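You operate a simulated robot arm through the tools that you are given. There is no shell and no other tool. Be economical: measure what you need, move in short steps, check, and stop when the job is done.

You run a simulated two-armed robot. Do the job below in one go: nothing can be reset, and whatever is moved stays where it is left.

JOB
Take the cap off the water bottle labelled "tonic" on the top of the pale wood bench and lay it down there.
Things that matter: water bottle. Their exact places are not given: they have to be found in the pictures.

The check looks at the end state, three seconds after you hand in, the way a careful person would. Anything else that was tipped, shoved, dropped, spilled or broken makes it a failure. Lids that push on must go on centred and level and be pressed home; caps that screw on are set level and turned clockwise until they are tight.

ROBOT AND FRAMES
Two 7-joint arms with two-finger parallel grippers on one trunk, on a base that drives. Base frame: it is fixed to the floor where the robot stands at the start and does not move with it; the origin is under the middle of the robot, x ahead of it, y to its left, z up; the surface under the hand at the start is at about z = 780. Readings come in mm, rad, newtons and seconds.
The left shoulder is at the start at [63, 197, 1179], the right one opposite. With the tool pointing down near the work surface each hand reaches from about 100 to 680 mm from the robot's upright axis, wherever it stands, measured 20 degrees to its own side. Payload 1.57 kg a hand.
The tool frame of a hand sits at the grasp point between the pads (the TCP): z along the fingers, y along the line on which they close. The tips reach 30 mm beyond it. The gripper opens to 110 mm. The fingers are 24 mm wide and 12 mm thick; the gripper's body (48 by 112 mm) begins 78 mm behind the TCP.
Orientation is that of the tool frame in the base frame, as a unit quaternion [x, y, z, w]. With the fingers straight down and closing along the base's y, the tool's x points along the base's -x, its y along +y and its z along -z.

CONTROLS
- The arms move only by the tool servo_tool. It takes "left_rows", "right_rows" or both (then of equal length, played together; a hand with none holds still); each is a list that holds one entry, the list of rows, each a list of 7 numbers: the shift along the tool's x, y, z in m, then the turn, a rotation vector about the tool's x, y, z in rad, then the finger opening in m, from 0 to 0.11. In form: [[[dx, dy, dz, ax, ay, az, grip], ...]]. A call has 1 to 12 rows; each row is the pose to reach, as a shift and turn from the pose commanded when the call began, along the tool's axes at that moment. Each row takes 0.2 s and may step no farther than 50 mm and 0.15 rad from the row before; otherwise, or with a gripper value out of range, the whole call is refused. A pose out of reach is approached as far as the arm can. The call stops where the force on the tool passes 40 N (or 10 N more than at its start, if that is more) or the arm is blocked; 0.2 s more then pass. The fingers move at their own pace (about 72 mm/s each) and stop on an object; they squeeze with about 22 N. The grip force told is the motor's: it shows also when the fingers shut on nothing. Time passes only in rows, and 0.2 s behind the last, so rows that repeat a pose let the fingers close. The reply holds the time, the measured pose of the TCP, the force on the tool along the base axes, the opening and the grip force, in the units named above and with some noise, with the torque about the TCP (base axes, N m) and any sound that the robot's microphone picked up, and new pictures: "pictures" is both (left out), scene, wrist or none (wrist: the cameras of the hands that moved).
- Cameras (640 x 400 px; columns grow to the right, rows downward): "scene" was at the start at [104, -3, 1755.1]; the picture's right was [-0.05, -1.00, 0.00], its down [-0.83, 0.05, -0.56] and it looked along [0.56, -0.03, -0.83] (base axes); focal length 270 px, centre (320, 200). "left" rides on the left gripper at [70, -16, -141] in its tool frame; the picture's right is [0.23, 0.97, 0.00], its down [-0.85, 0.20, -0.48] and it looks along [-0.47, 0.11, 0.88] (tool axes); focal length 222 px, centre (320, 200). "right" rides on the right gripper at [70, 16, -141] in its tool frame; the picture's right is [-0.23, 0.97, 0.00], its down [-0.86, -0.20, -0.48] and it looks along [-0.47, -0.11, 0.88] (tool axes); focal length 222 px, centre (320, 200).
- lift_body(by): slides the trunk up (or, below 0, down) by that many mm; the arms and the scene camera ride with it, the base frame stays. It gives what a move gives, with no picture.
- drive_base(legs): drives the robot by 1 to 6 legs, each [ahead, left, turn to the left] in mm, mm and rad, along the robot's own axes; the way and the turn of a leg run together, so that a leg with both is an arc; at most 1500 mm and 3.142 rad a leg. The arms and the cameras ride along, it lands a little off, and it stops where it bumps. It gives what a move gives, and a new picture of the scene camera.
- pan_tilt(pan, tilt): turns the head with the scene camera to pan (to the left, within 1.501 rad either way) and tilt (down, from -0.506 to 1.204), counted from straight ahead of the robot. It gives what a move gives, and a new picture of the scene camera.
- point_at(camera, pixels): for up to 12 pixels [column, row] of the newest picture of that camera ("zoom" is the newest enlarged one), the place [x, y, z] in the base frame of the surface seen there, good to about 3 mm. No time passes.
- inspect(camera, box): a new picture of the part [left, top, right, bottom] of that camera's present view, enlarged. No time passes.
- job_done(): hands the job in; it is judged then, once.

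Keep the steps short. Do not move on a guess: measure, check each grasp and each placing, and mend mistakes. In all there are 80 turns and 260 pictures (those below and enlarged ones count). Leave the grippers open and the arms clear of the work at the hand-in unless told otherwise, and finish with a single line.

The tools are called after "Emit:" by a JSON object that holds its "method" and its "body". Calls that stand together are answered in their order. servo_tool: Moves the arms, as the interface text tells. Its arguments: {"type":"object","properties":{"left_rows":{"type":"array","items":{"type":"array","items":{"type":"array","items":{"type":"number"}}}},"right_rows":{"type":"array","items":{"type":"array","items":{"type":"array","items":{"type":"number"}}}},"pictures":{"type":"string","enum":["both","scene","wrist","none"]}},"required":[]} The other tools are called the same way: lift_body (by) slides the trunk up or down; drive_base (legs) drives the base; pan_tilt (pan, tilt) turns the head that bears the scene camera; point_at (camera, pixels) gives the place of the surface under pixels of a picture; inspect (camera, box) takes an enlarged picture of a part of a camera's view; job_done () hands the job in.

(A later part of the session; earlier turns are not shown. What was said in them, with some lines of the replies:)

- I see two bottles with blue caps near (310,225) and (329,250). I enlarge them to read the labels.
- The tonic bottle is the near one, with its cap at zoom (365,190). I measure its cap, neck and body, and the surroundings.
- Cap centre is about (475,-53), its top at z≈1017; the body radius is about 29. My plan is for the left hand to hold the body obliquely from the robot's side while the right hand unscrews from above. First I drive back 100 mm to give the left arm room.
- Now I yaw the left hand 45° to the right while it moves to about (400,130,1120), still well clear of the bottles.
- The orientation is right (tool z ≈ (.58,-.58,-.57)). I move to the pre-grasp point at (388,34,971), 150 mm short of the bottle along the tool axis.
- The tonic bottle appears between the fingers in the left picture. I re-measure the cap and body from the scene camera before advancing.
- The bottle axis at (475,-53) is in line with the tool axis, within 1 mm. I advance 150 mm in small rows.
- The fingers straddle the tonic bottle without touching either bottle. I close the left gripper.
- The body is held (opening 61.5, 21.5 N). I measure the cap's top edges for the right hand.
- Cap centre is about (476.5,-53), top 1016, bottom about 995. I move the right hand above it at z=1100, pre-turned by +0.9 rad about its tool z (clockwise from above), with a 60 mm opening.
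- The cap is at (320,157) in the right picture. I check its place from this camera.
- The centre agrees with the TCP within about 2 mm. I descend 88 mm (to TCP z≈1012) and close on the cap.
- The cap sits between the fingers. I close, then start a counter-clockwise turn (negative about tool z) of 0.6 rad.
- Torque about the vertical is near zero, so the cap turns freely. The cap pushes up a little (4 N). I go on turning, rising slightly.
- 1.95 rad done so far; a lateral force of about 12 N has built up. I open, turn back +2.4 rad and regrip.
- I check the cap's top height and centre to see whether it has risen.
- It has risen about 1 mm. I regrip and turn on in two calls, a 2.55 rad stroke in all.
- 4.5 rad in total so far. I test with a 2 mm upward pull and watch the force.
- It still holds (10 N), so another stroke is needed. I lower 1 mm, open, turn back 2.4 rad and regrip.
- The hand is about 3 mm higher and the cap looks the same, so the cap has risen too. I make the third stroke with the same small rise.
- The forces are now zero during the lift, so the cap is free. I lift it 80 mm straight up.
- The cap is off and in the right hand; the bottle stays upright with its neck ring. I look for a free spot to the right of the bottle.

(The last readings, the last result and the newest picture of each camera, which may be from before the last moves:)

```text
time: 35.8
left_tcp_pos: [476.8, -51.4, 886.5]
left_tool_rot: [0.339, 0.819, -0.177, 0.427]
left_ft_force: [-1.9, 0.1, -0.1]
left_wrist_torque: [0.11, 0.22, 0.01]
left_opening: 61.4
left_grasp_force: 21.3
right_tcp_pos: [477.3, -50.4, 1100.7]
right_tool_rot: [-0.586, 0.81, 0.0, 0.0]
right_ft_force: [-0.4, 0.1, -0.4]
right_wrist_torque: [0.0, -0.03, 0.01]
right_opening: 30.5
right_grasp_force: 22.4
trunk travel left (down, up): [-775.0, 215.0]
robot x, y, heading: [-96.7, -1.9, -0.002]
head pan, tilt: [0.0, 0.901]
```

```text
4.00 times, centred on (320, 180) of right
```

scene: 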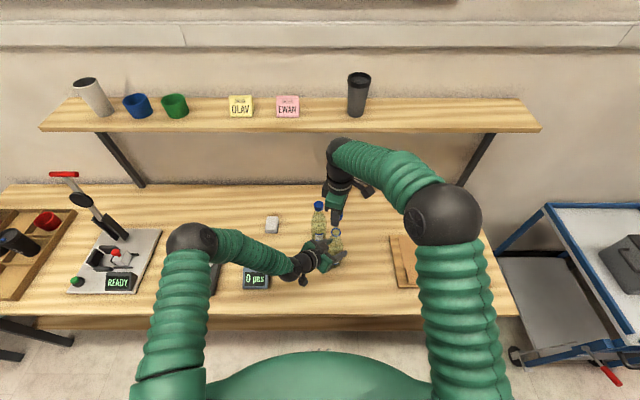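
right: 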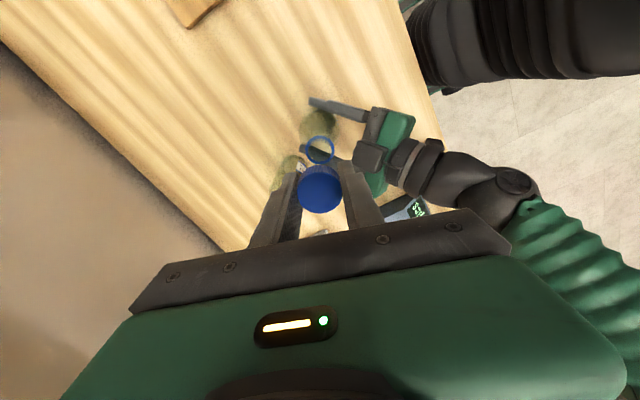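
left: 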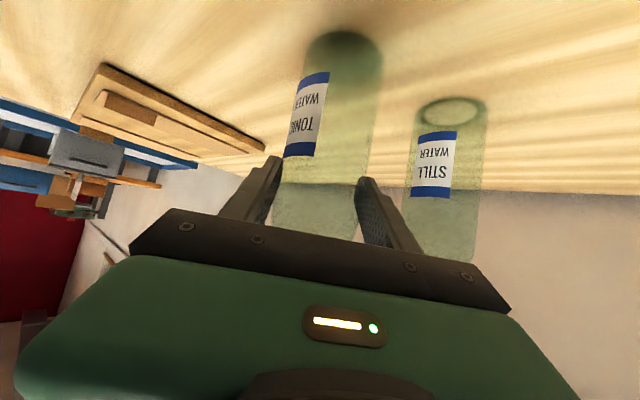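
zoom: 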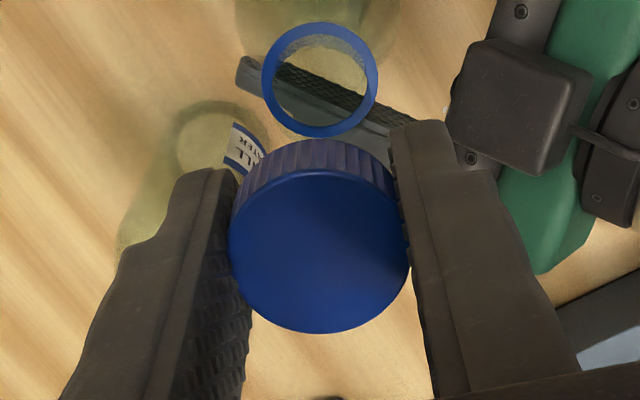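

The spot (490,-185) is free bench at z≈779, with the board starting at y≈-280. I move there at this height, turning the hand back towards neutral.

Emit:
{"method": "servo_tool", "body": {"right_rows": [[[0.0154, -0.0068, 0, 0, 0, 0.15, 0.01], [0.0308, -0.0135, 0, 0, 0, 0.3, 0.01], [0.0461, -0.0203, 0, 0, 0, 0.45, 0.01], [0.0615, -0.027, 0, 0, 0, 0.6, 0.01], [0.0769, -0.0338, 0, 0, 0, 0.75, 0.01], [0.0923, -0.0405, 0, 0, 0, 0.9, 0.01], [0.1076, -0.0473, 0, 0, 0, 1.05, 0.01], [0.123, -0.054, 0, 0, 0, 1.2, 0.01], [0.123, -0.054, 0, 0, 0, 1.2, 0.01]]]}}

```text
time: 37.8
left_tcp_pos: [476.7, -51.3, 886.5]
left_tool_rot: [0.339, 0.819, -0.176, 0.428]
left_ft_force: [0.2, 0.2, -0.1]
left_wrist_torque: [0.06, 0.06, 0.01]
left_opening: 61.4
left_grasp_force: 22.1
right_tcp_pos: [489.9, -187.5, 1100.4]
right_tool_rot: [-0.026, 1.0, -0.001, 0.0]
right_ft_force: [0.2, -0.2, 0.0]
right_wrist_torque: [-0.02, -0.01, -0.01]
right_opening: 30.5
right_grasp_force: 22.1
trunk travel left (down, up): [-775.0, 215.0]
robot x, y, heading: [-101.3, 1.5, 0.0]
head pan, tilt: [0.0, 0.901]
```

scene: 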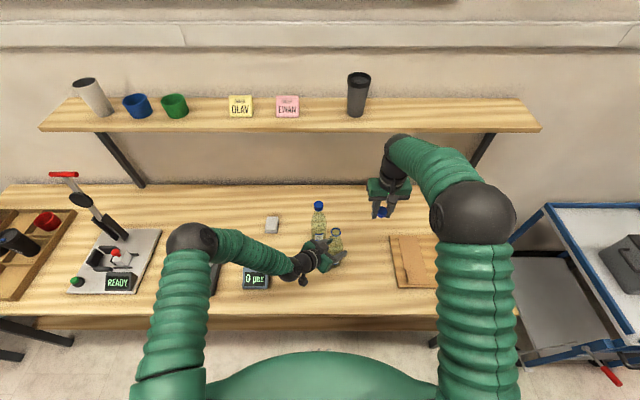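
right: 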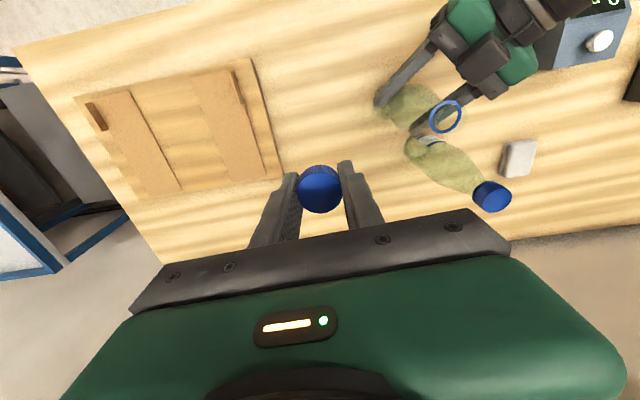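

The spot below is clear. I descend 265 mm to TCP z≈835.

Emit:
{"method": "servo_tool", "body": {"right_rows": [[[0, 0, 0.045, 0, 0, 0, 0.01], [0, 0, 0.09, 0, 0, 0, 0.01], [0, 0, 0.135, 0, 0, 0, 0.01], [0, 0, 0.18, 0, 0, 0, 0.01], [0, 0, 0.225, 0, 0, 0, 0.01], [0, 0, 0.265, 0, 0, 0, 0.01], [0, 0, 0.265, 0, 0, 0, 0.01]]]}}

Emit:
{"method": "inspect", "body": {"camera": "scene", "box": [300, 200, 440, 290]}}

```text
time: 39.4
left_tcp_pos: [477.0, -51.5, 887.6]
left_tool_rot: [0.339, 0.819, -0.176, 0.428]
left_ft_force: [0.5, -0.9, -0.1]
left_wrist_torque: [-0.02, -0.02, -0.04]
left_opening: 61.4
left_grasp_force: 21.8
right_tcp_pos: [492.5, -187.5, 834.0]
right_tool_rot: [-0.026, 1.0, 0.001, 0.001]
right_ft_force: [-0.8, 0.2, -0.5]
right_wrist_torque: [-0.02, -0.01, 0.02]
right_opening: 30.8
right_grasp_force: 21.8
trunk travel left (down, up): [-775.0, 215.0]
robot x, y, heading: [-99.8, -5.2, -0.004]
head pan, tilt: [0.0, 0.901]
```

scene: 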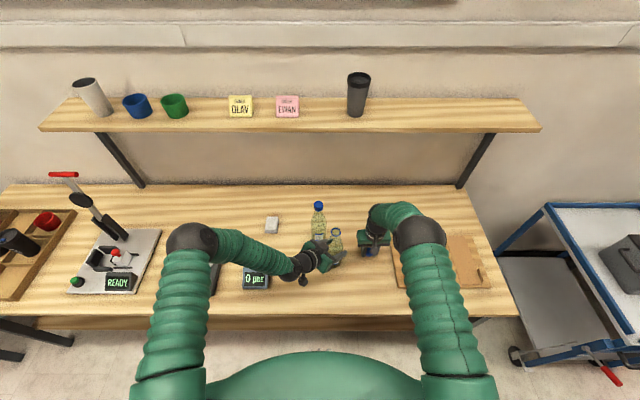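
right: 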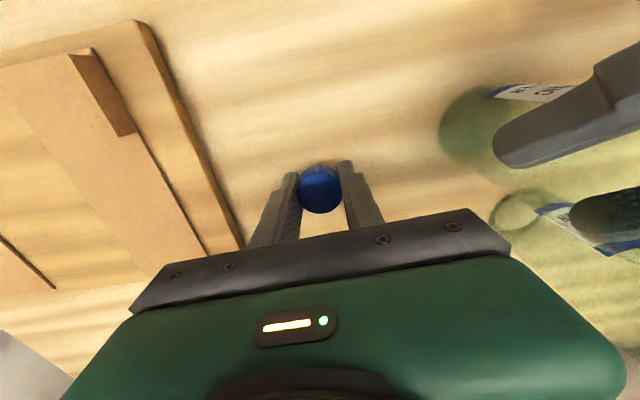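

```text
4.44 times, centred on (370, 245) of scene
```

zoom: 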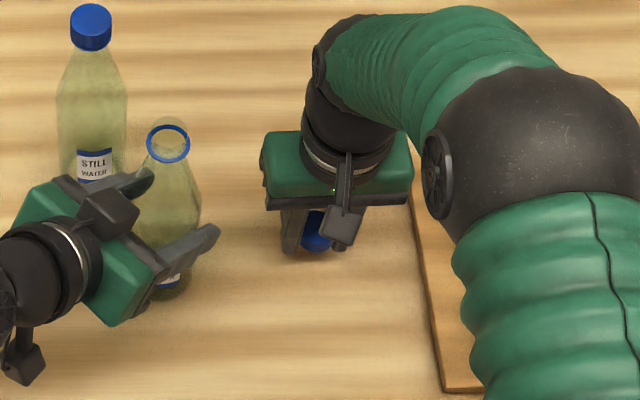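

I creep down until the tips are just above the bench (TCP ≈ 811).

Emit:
{"method": "servo_tool", "body": {"right_rows": [[[0, 0, 0.01, 0, 0, 0, 0.01], [0, 0, 0.016, 0, 0, 0, 0.01], [0, 0, 0.02, 0, 0, 0, 0.01], [0, 0, 0.022, 0, 0, 0, 0.01], [0, 0, 0.023, 0, 0, 0, 0.01], [0, 0, 0.023, 0, 0, 0, 0.01]]], "pictures": "wrist"}}

Emit:
{"method": "inspect", "body": {"camera": "right", "box": [230, 120, 410, 250]}}

```text
time: 40.8
left_tcp_pos: [477.5, -52.1, 887.0]
left_tool_rot: [0.339, 0.82, -0.176, 0.427]
left_ft_force: [-0.6, 0.5, -0.2]
left_wrist_torque: [0.04, 0.03, 0.01]
left_opening: 61.3
left_grasp_force: 22.2
right_tcp_pos: [490.6, -186.8, 812.1]
right_tool_rot: [-0.025, 1.0, 0.0, 0.001]
right_ft_force: [-0.2, -0.4, -0.2]
right_wrist_torque: [-0.03, 0.02, 0.03]
right_opening: 30.6
right_grasp_force: 21.5
trunk travel left (down, up): [-775.0, 215.0]
robot x, y, heading: [-101.2, 1.0, -0.002]
head pan, tilt: [0.0, 0.901]
```

right: 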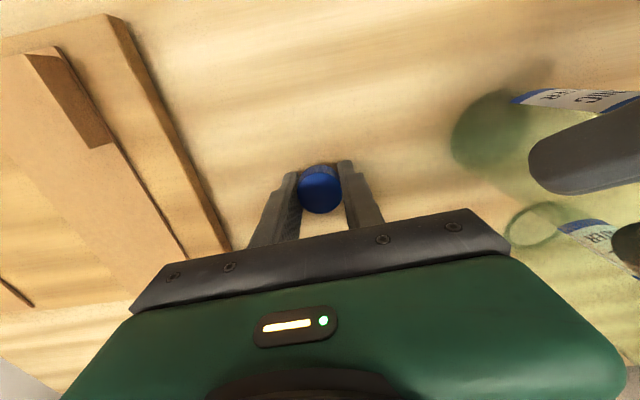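

```text
3.08 times, centred on (320, 185) of right
```

zoom: 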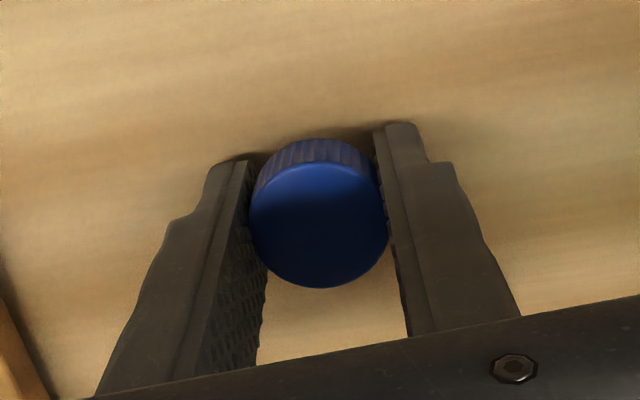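

No contact yet. I lower 1.5 mm more and open to let the cap settle the last few mm.

Emit:
{"method": "servo_tool", "body": {"right_rows": [[[0, 0, 0.0015, 0, 0, 0, 0.01], [0, 0, 0.0015, 0, 0, 0, 0.01], [0, 0, 0.0015, 0, 0, 0, 0.05], [0, 0, 0.0015, 0, 0, 0, 0.07], [0, 0, 0.0015, 0, 0, 0, 0.07]]], "pictures": "wrist"}}

Emit:
{"method": "point_at", "body": {"camera": "right", "pixels": [[320, 190], [310, 185], [330, 185], [320, 175], [320, 160]]}}

```text
time: 42.0
left_tcp_pos: [476.8, -51.7, 885.9]
left_tool_rot: [0.339, 0.82, -0.176, 0.427]
left_ft_force: [0.2, -0.4, 0.4]
left_wrist_torque: [0.05, 0.04, 0.01]
left_opening: 61.6
left_grasp_force: 22.2
right_tcp_pos: [491.5, -187.4, 810.8]
right_tool_rot: [-0.026, 1.0, -0.001, 0.001]
right_ft_force: [-0.2, 0.0, -0.4]
right_wrist_torque: [0.04, -0.03, -0.03]
right_opening: 70.0
right_grasp_force: 0.2
trunk travel left (down, up): [-775.0, 215.0]
robot x, y, heading: [-97.3, 1.5, 0.001]
head pan, tilt: [0.0, 0.901]
```

right: 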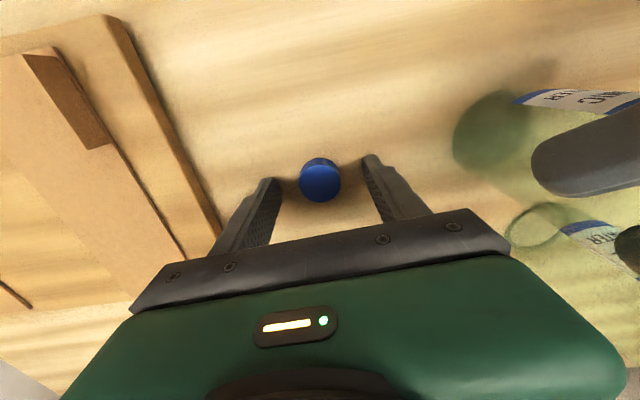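

```text
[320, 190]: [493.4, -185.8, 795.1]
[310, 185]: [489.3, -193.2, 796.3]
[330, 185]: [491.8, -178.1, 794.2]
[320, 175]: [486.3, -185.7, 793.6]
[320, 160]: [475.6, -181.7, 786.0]
```

The cap lies flat (top level at z≈795). I raise the right hand straight up.

Emit:
{"method": "servo_tool", "body": {"right_rows": [[[0, 0, -0.03, 0, 0, 0, 0.07], [0, 0, -0.07, 0, 0, 0, 0.07], [0, 0, -0.115, 0, 0, 0, 0.07], [0, 0, -0.16, 0, 0, 0, 0.09], [0, 0, -0.205, 0, 0, 0, 0.11], [0, 0, -0.25, 0, 0, 0, 0.11], [0, 0, -0.295, 0, 0, 0, 0.11]]], "pictures": "wrist"}}

Emit:
{"method": "servo_tool", "body": {"left_rows": [[[0, 0, 0, 0, 0, 0, 0.07], [0, 0, 0, 0, 0, 0, 0.08], [0, 0, 0, 0, 0, 0, 0.095], [0, 0, 0, 0, 0, 0, 0.1], [0, 0, 0, 0, 0, 0, 0.1]]], "pictures": "both"}}

Emit:
{"method": "inspect", "body": {"camera": "scene", "box": [280, 195, 400, 275]}}

```text
time: 43.6
left_tcp_pos: [477.2, -51.3, 885.7]
left_tool_rot: [0.339, 0.819, -0.176, 0.427]
left_ft_force: [-0.7, 0.6, -0.4]
left_wrist_torque: [0.13, 0.17, -0.01]
left_opening: 61.3
left_grasp_force: 21.8
right_tcp_pos: [488.2, -187.5, 1104.5]
right_tool_rot: [-0.026, 1.0, 0.0, 0.001]
right_ft_force: [-0.6, 0.2, 0.4]
right_wrist_torque: [0.01, 0.01, -0.01]
right_opening: 110.3
right_grasp_force: 0.0
trunk travel left (down, up): [-775.0, 215.0]
robot x, y, heading: [-100.9, 0.6, -0.001]
head pan, tilt: [0.0, 0.901]
```

right: 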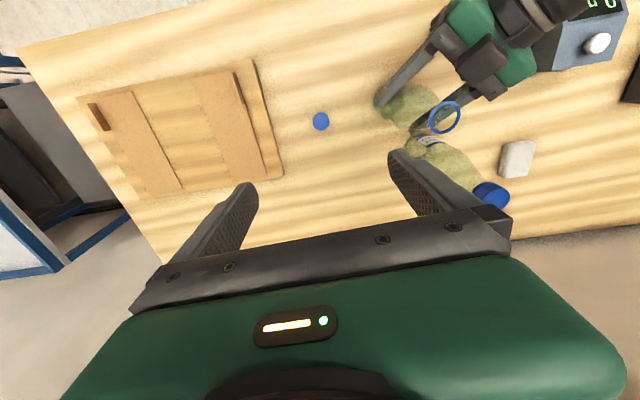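

```text
time: 44.8
left_tcp_pos: [476.7, -50.5, 887.0]
left_tool_rot: [0.339, 0.819, -0.177, 0.428]
left_ft_force: [-0.5, 0.4, 0.3]
left_wrist_torque: [0.02, 0.01, 0.0]
left_opening: 99.9
left_grasp_force: 0.1
right_tcp_pos: [488.4, -187.4, 1103.2]
right_tool_rot: [-0.026, 1.0, -0.001, 0.001]
right_ft_force: [0.5, 0.0, -0.6]
right_wrist_torque: [0.05, 0.0, 0.0]
right_opening: 110.1
right_grasp_force: 0.0
trunk travel left (down, up): [-775.0, 215.0]
robot x, y, heading: [-98.0, -1.4, 0.001]
head pan, tilt: [0.0, 0.901]
```

scene: 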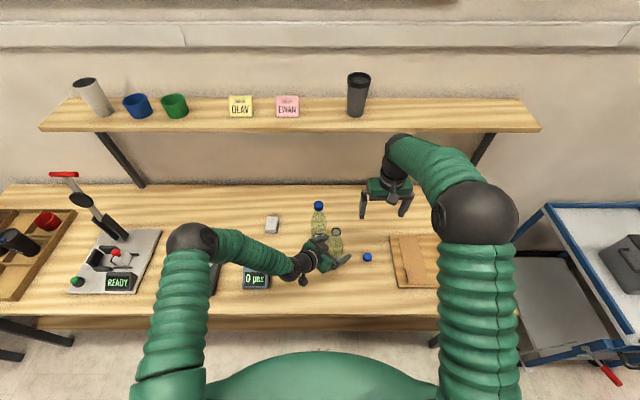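
left: 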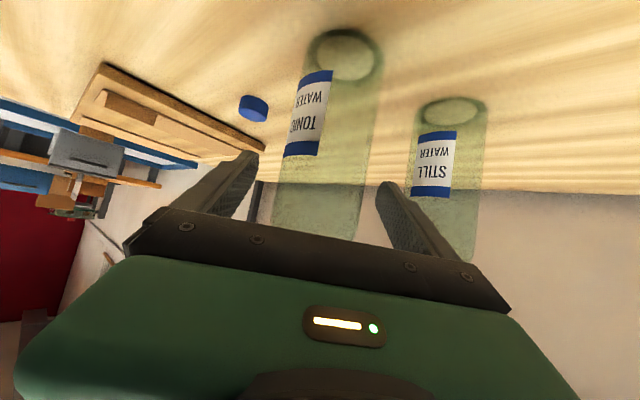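

```text
5.00 times, centred on (340, 235) of scene
```

zoom: 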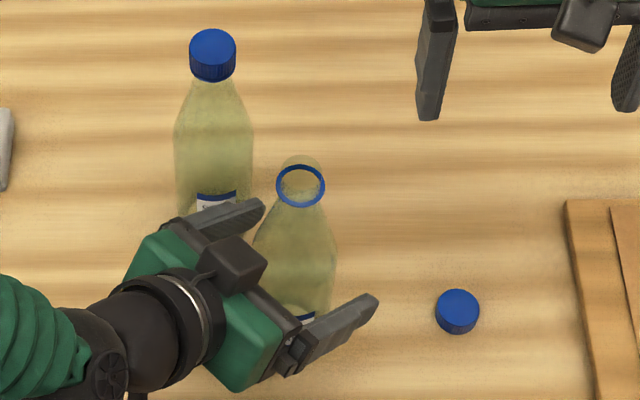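

The bottle stands free and upright. I back the left hand straight out along its axis.

Emit:
{"method": "servo_tool", "body": {"left_rows": [[[0, 0, -0.03, 0, 0, 0, 0.1], [0, 0, -0.06, 0, 0, 0, 0.1], [0, 0, -0.09, 0, 0, 0, 0.1], [0, 0, -0.12, 0, 0, 0, 0.1], [0, 0, -0.15, 0, 0, 0, 0.1], [0, 0, -0.18, 0, 0, 0, 0.1]]], "pictures": "scene"}}

Emit:
{"method": "inspect", "body": {"camera": "scene", "box": [260, 195, 400, 285]}}

```text
time: 46.2
left_tcp_pos: [370.8, 52.8, 991.1]
left_tool_rot: [0.34, 0.819, -0.177, 0.427]
left_ft_force: [0.5, -0.7, -0.5]
left_wrist_torque: [-0.03, -0.02, -0.01]
left_opening: 100.3
left_grasp_force: 0.1
right_tcp_pos: [488.0, -188.0, 1102.9]
right_tool_rot: [-0.026, 1.0, -0.001, 0.002]
right_ft_force: [-0.3, -0.3, -0.2]
right_wrist_torque: [-0.01, -0.04, -0.02]
right_opening: 110.0
right_grasp_force: 0.1
trunk travel left (down, up): [-775.0, 215.0]
robot x, y, heading: [-98.8, 1.2, -0.003]
head pan, tilt: [0.0, 0.901]
```

scene: 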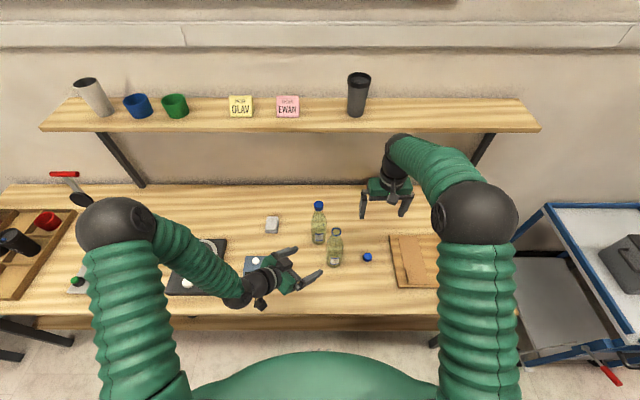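

```text
4.44 times, centred on (330, 240) of scene
```

zoom: 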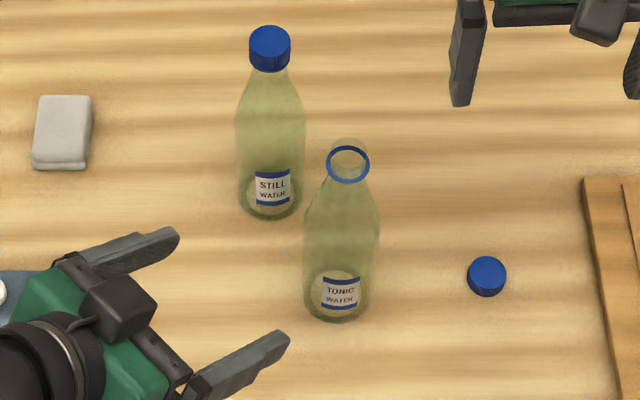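

Everything stands upright, the cap lies flat on the bench, and both grippers are open and clear. I hand in.

Emit:
{"method": "job_done", "body": {}}

```text
The job is handed in.
```

The cap is off the "tonic" bottle and lying flat on the bench to its right; the bottle is upright, nothing else was disturbed, and the job is handed in.
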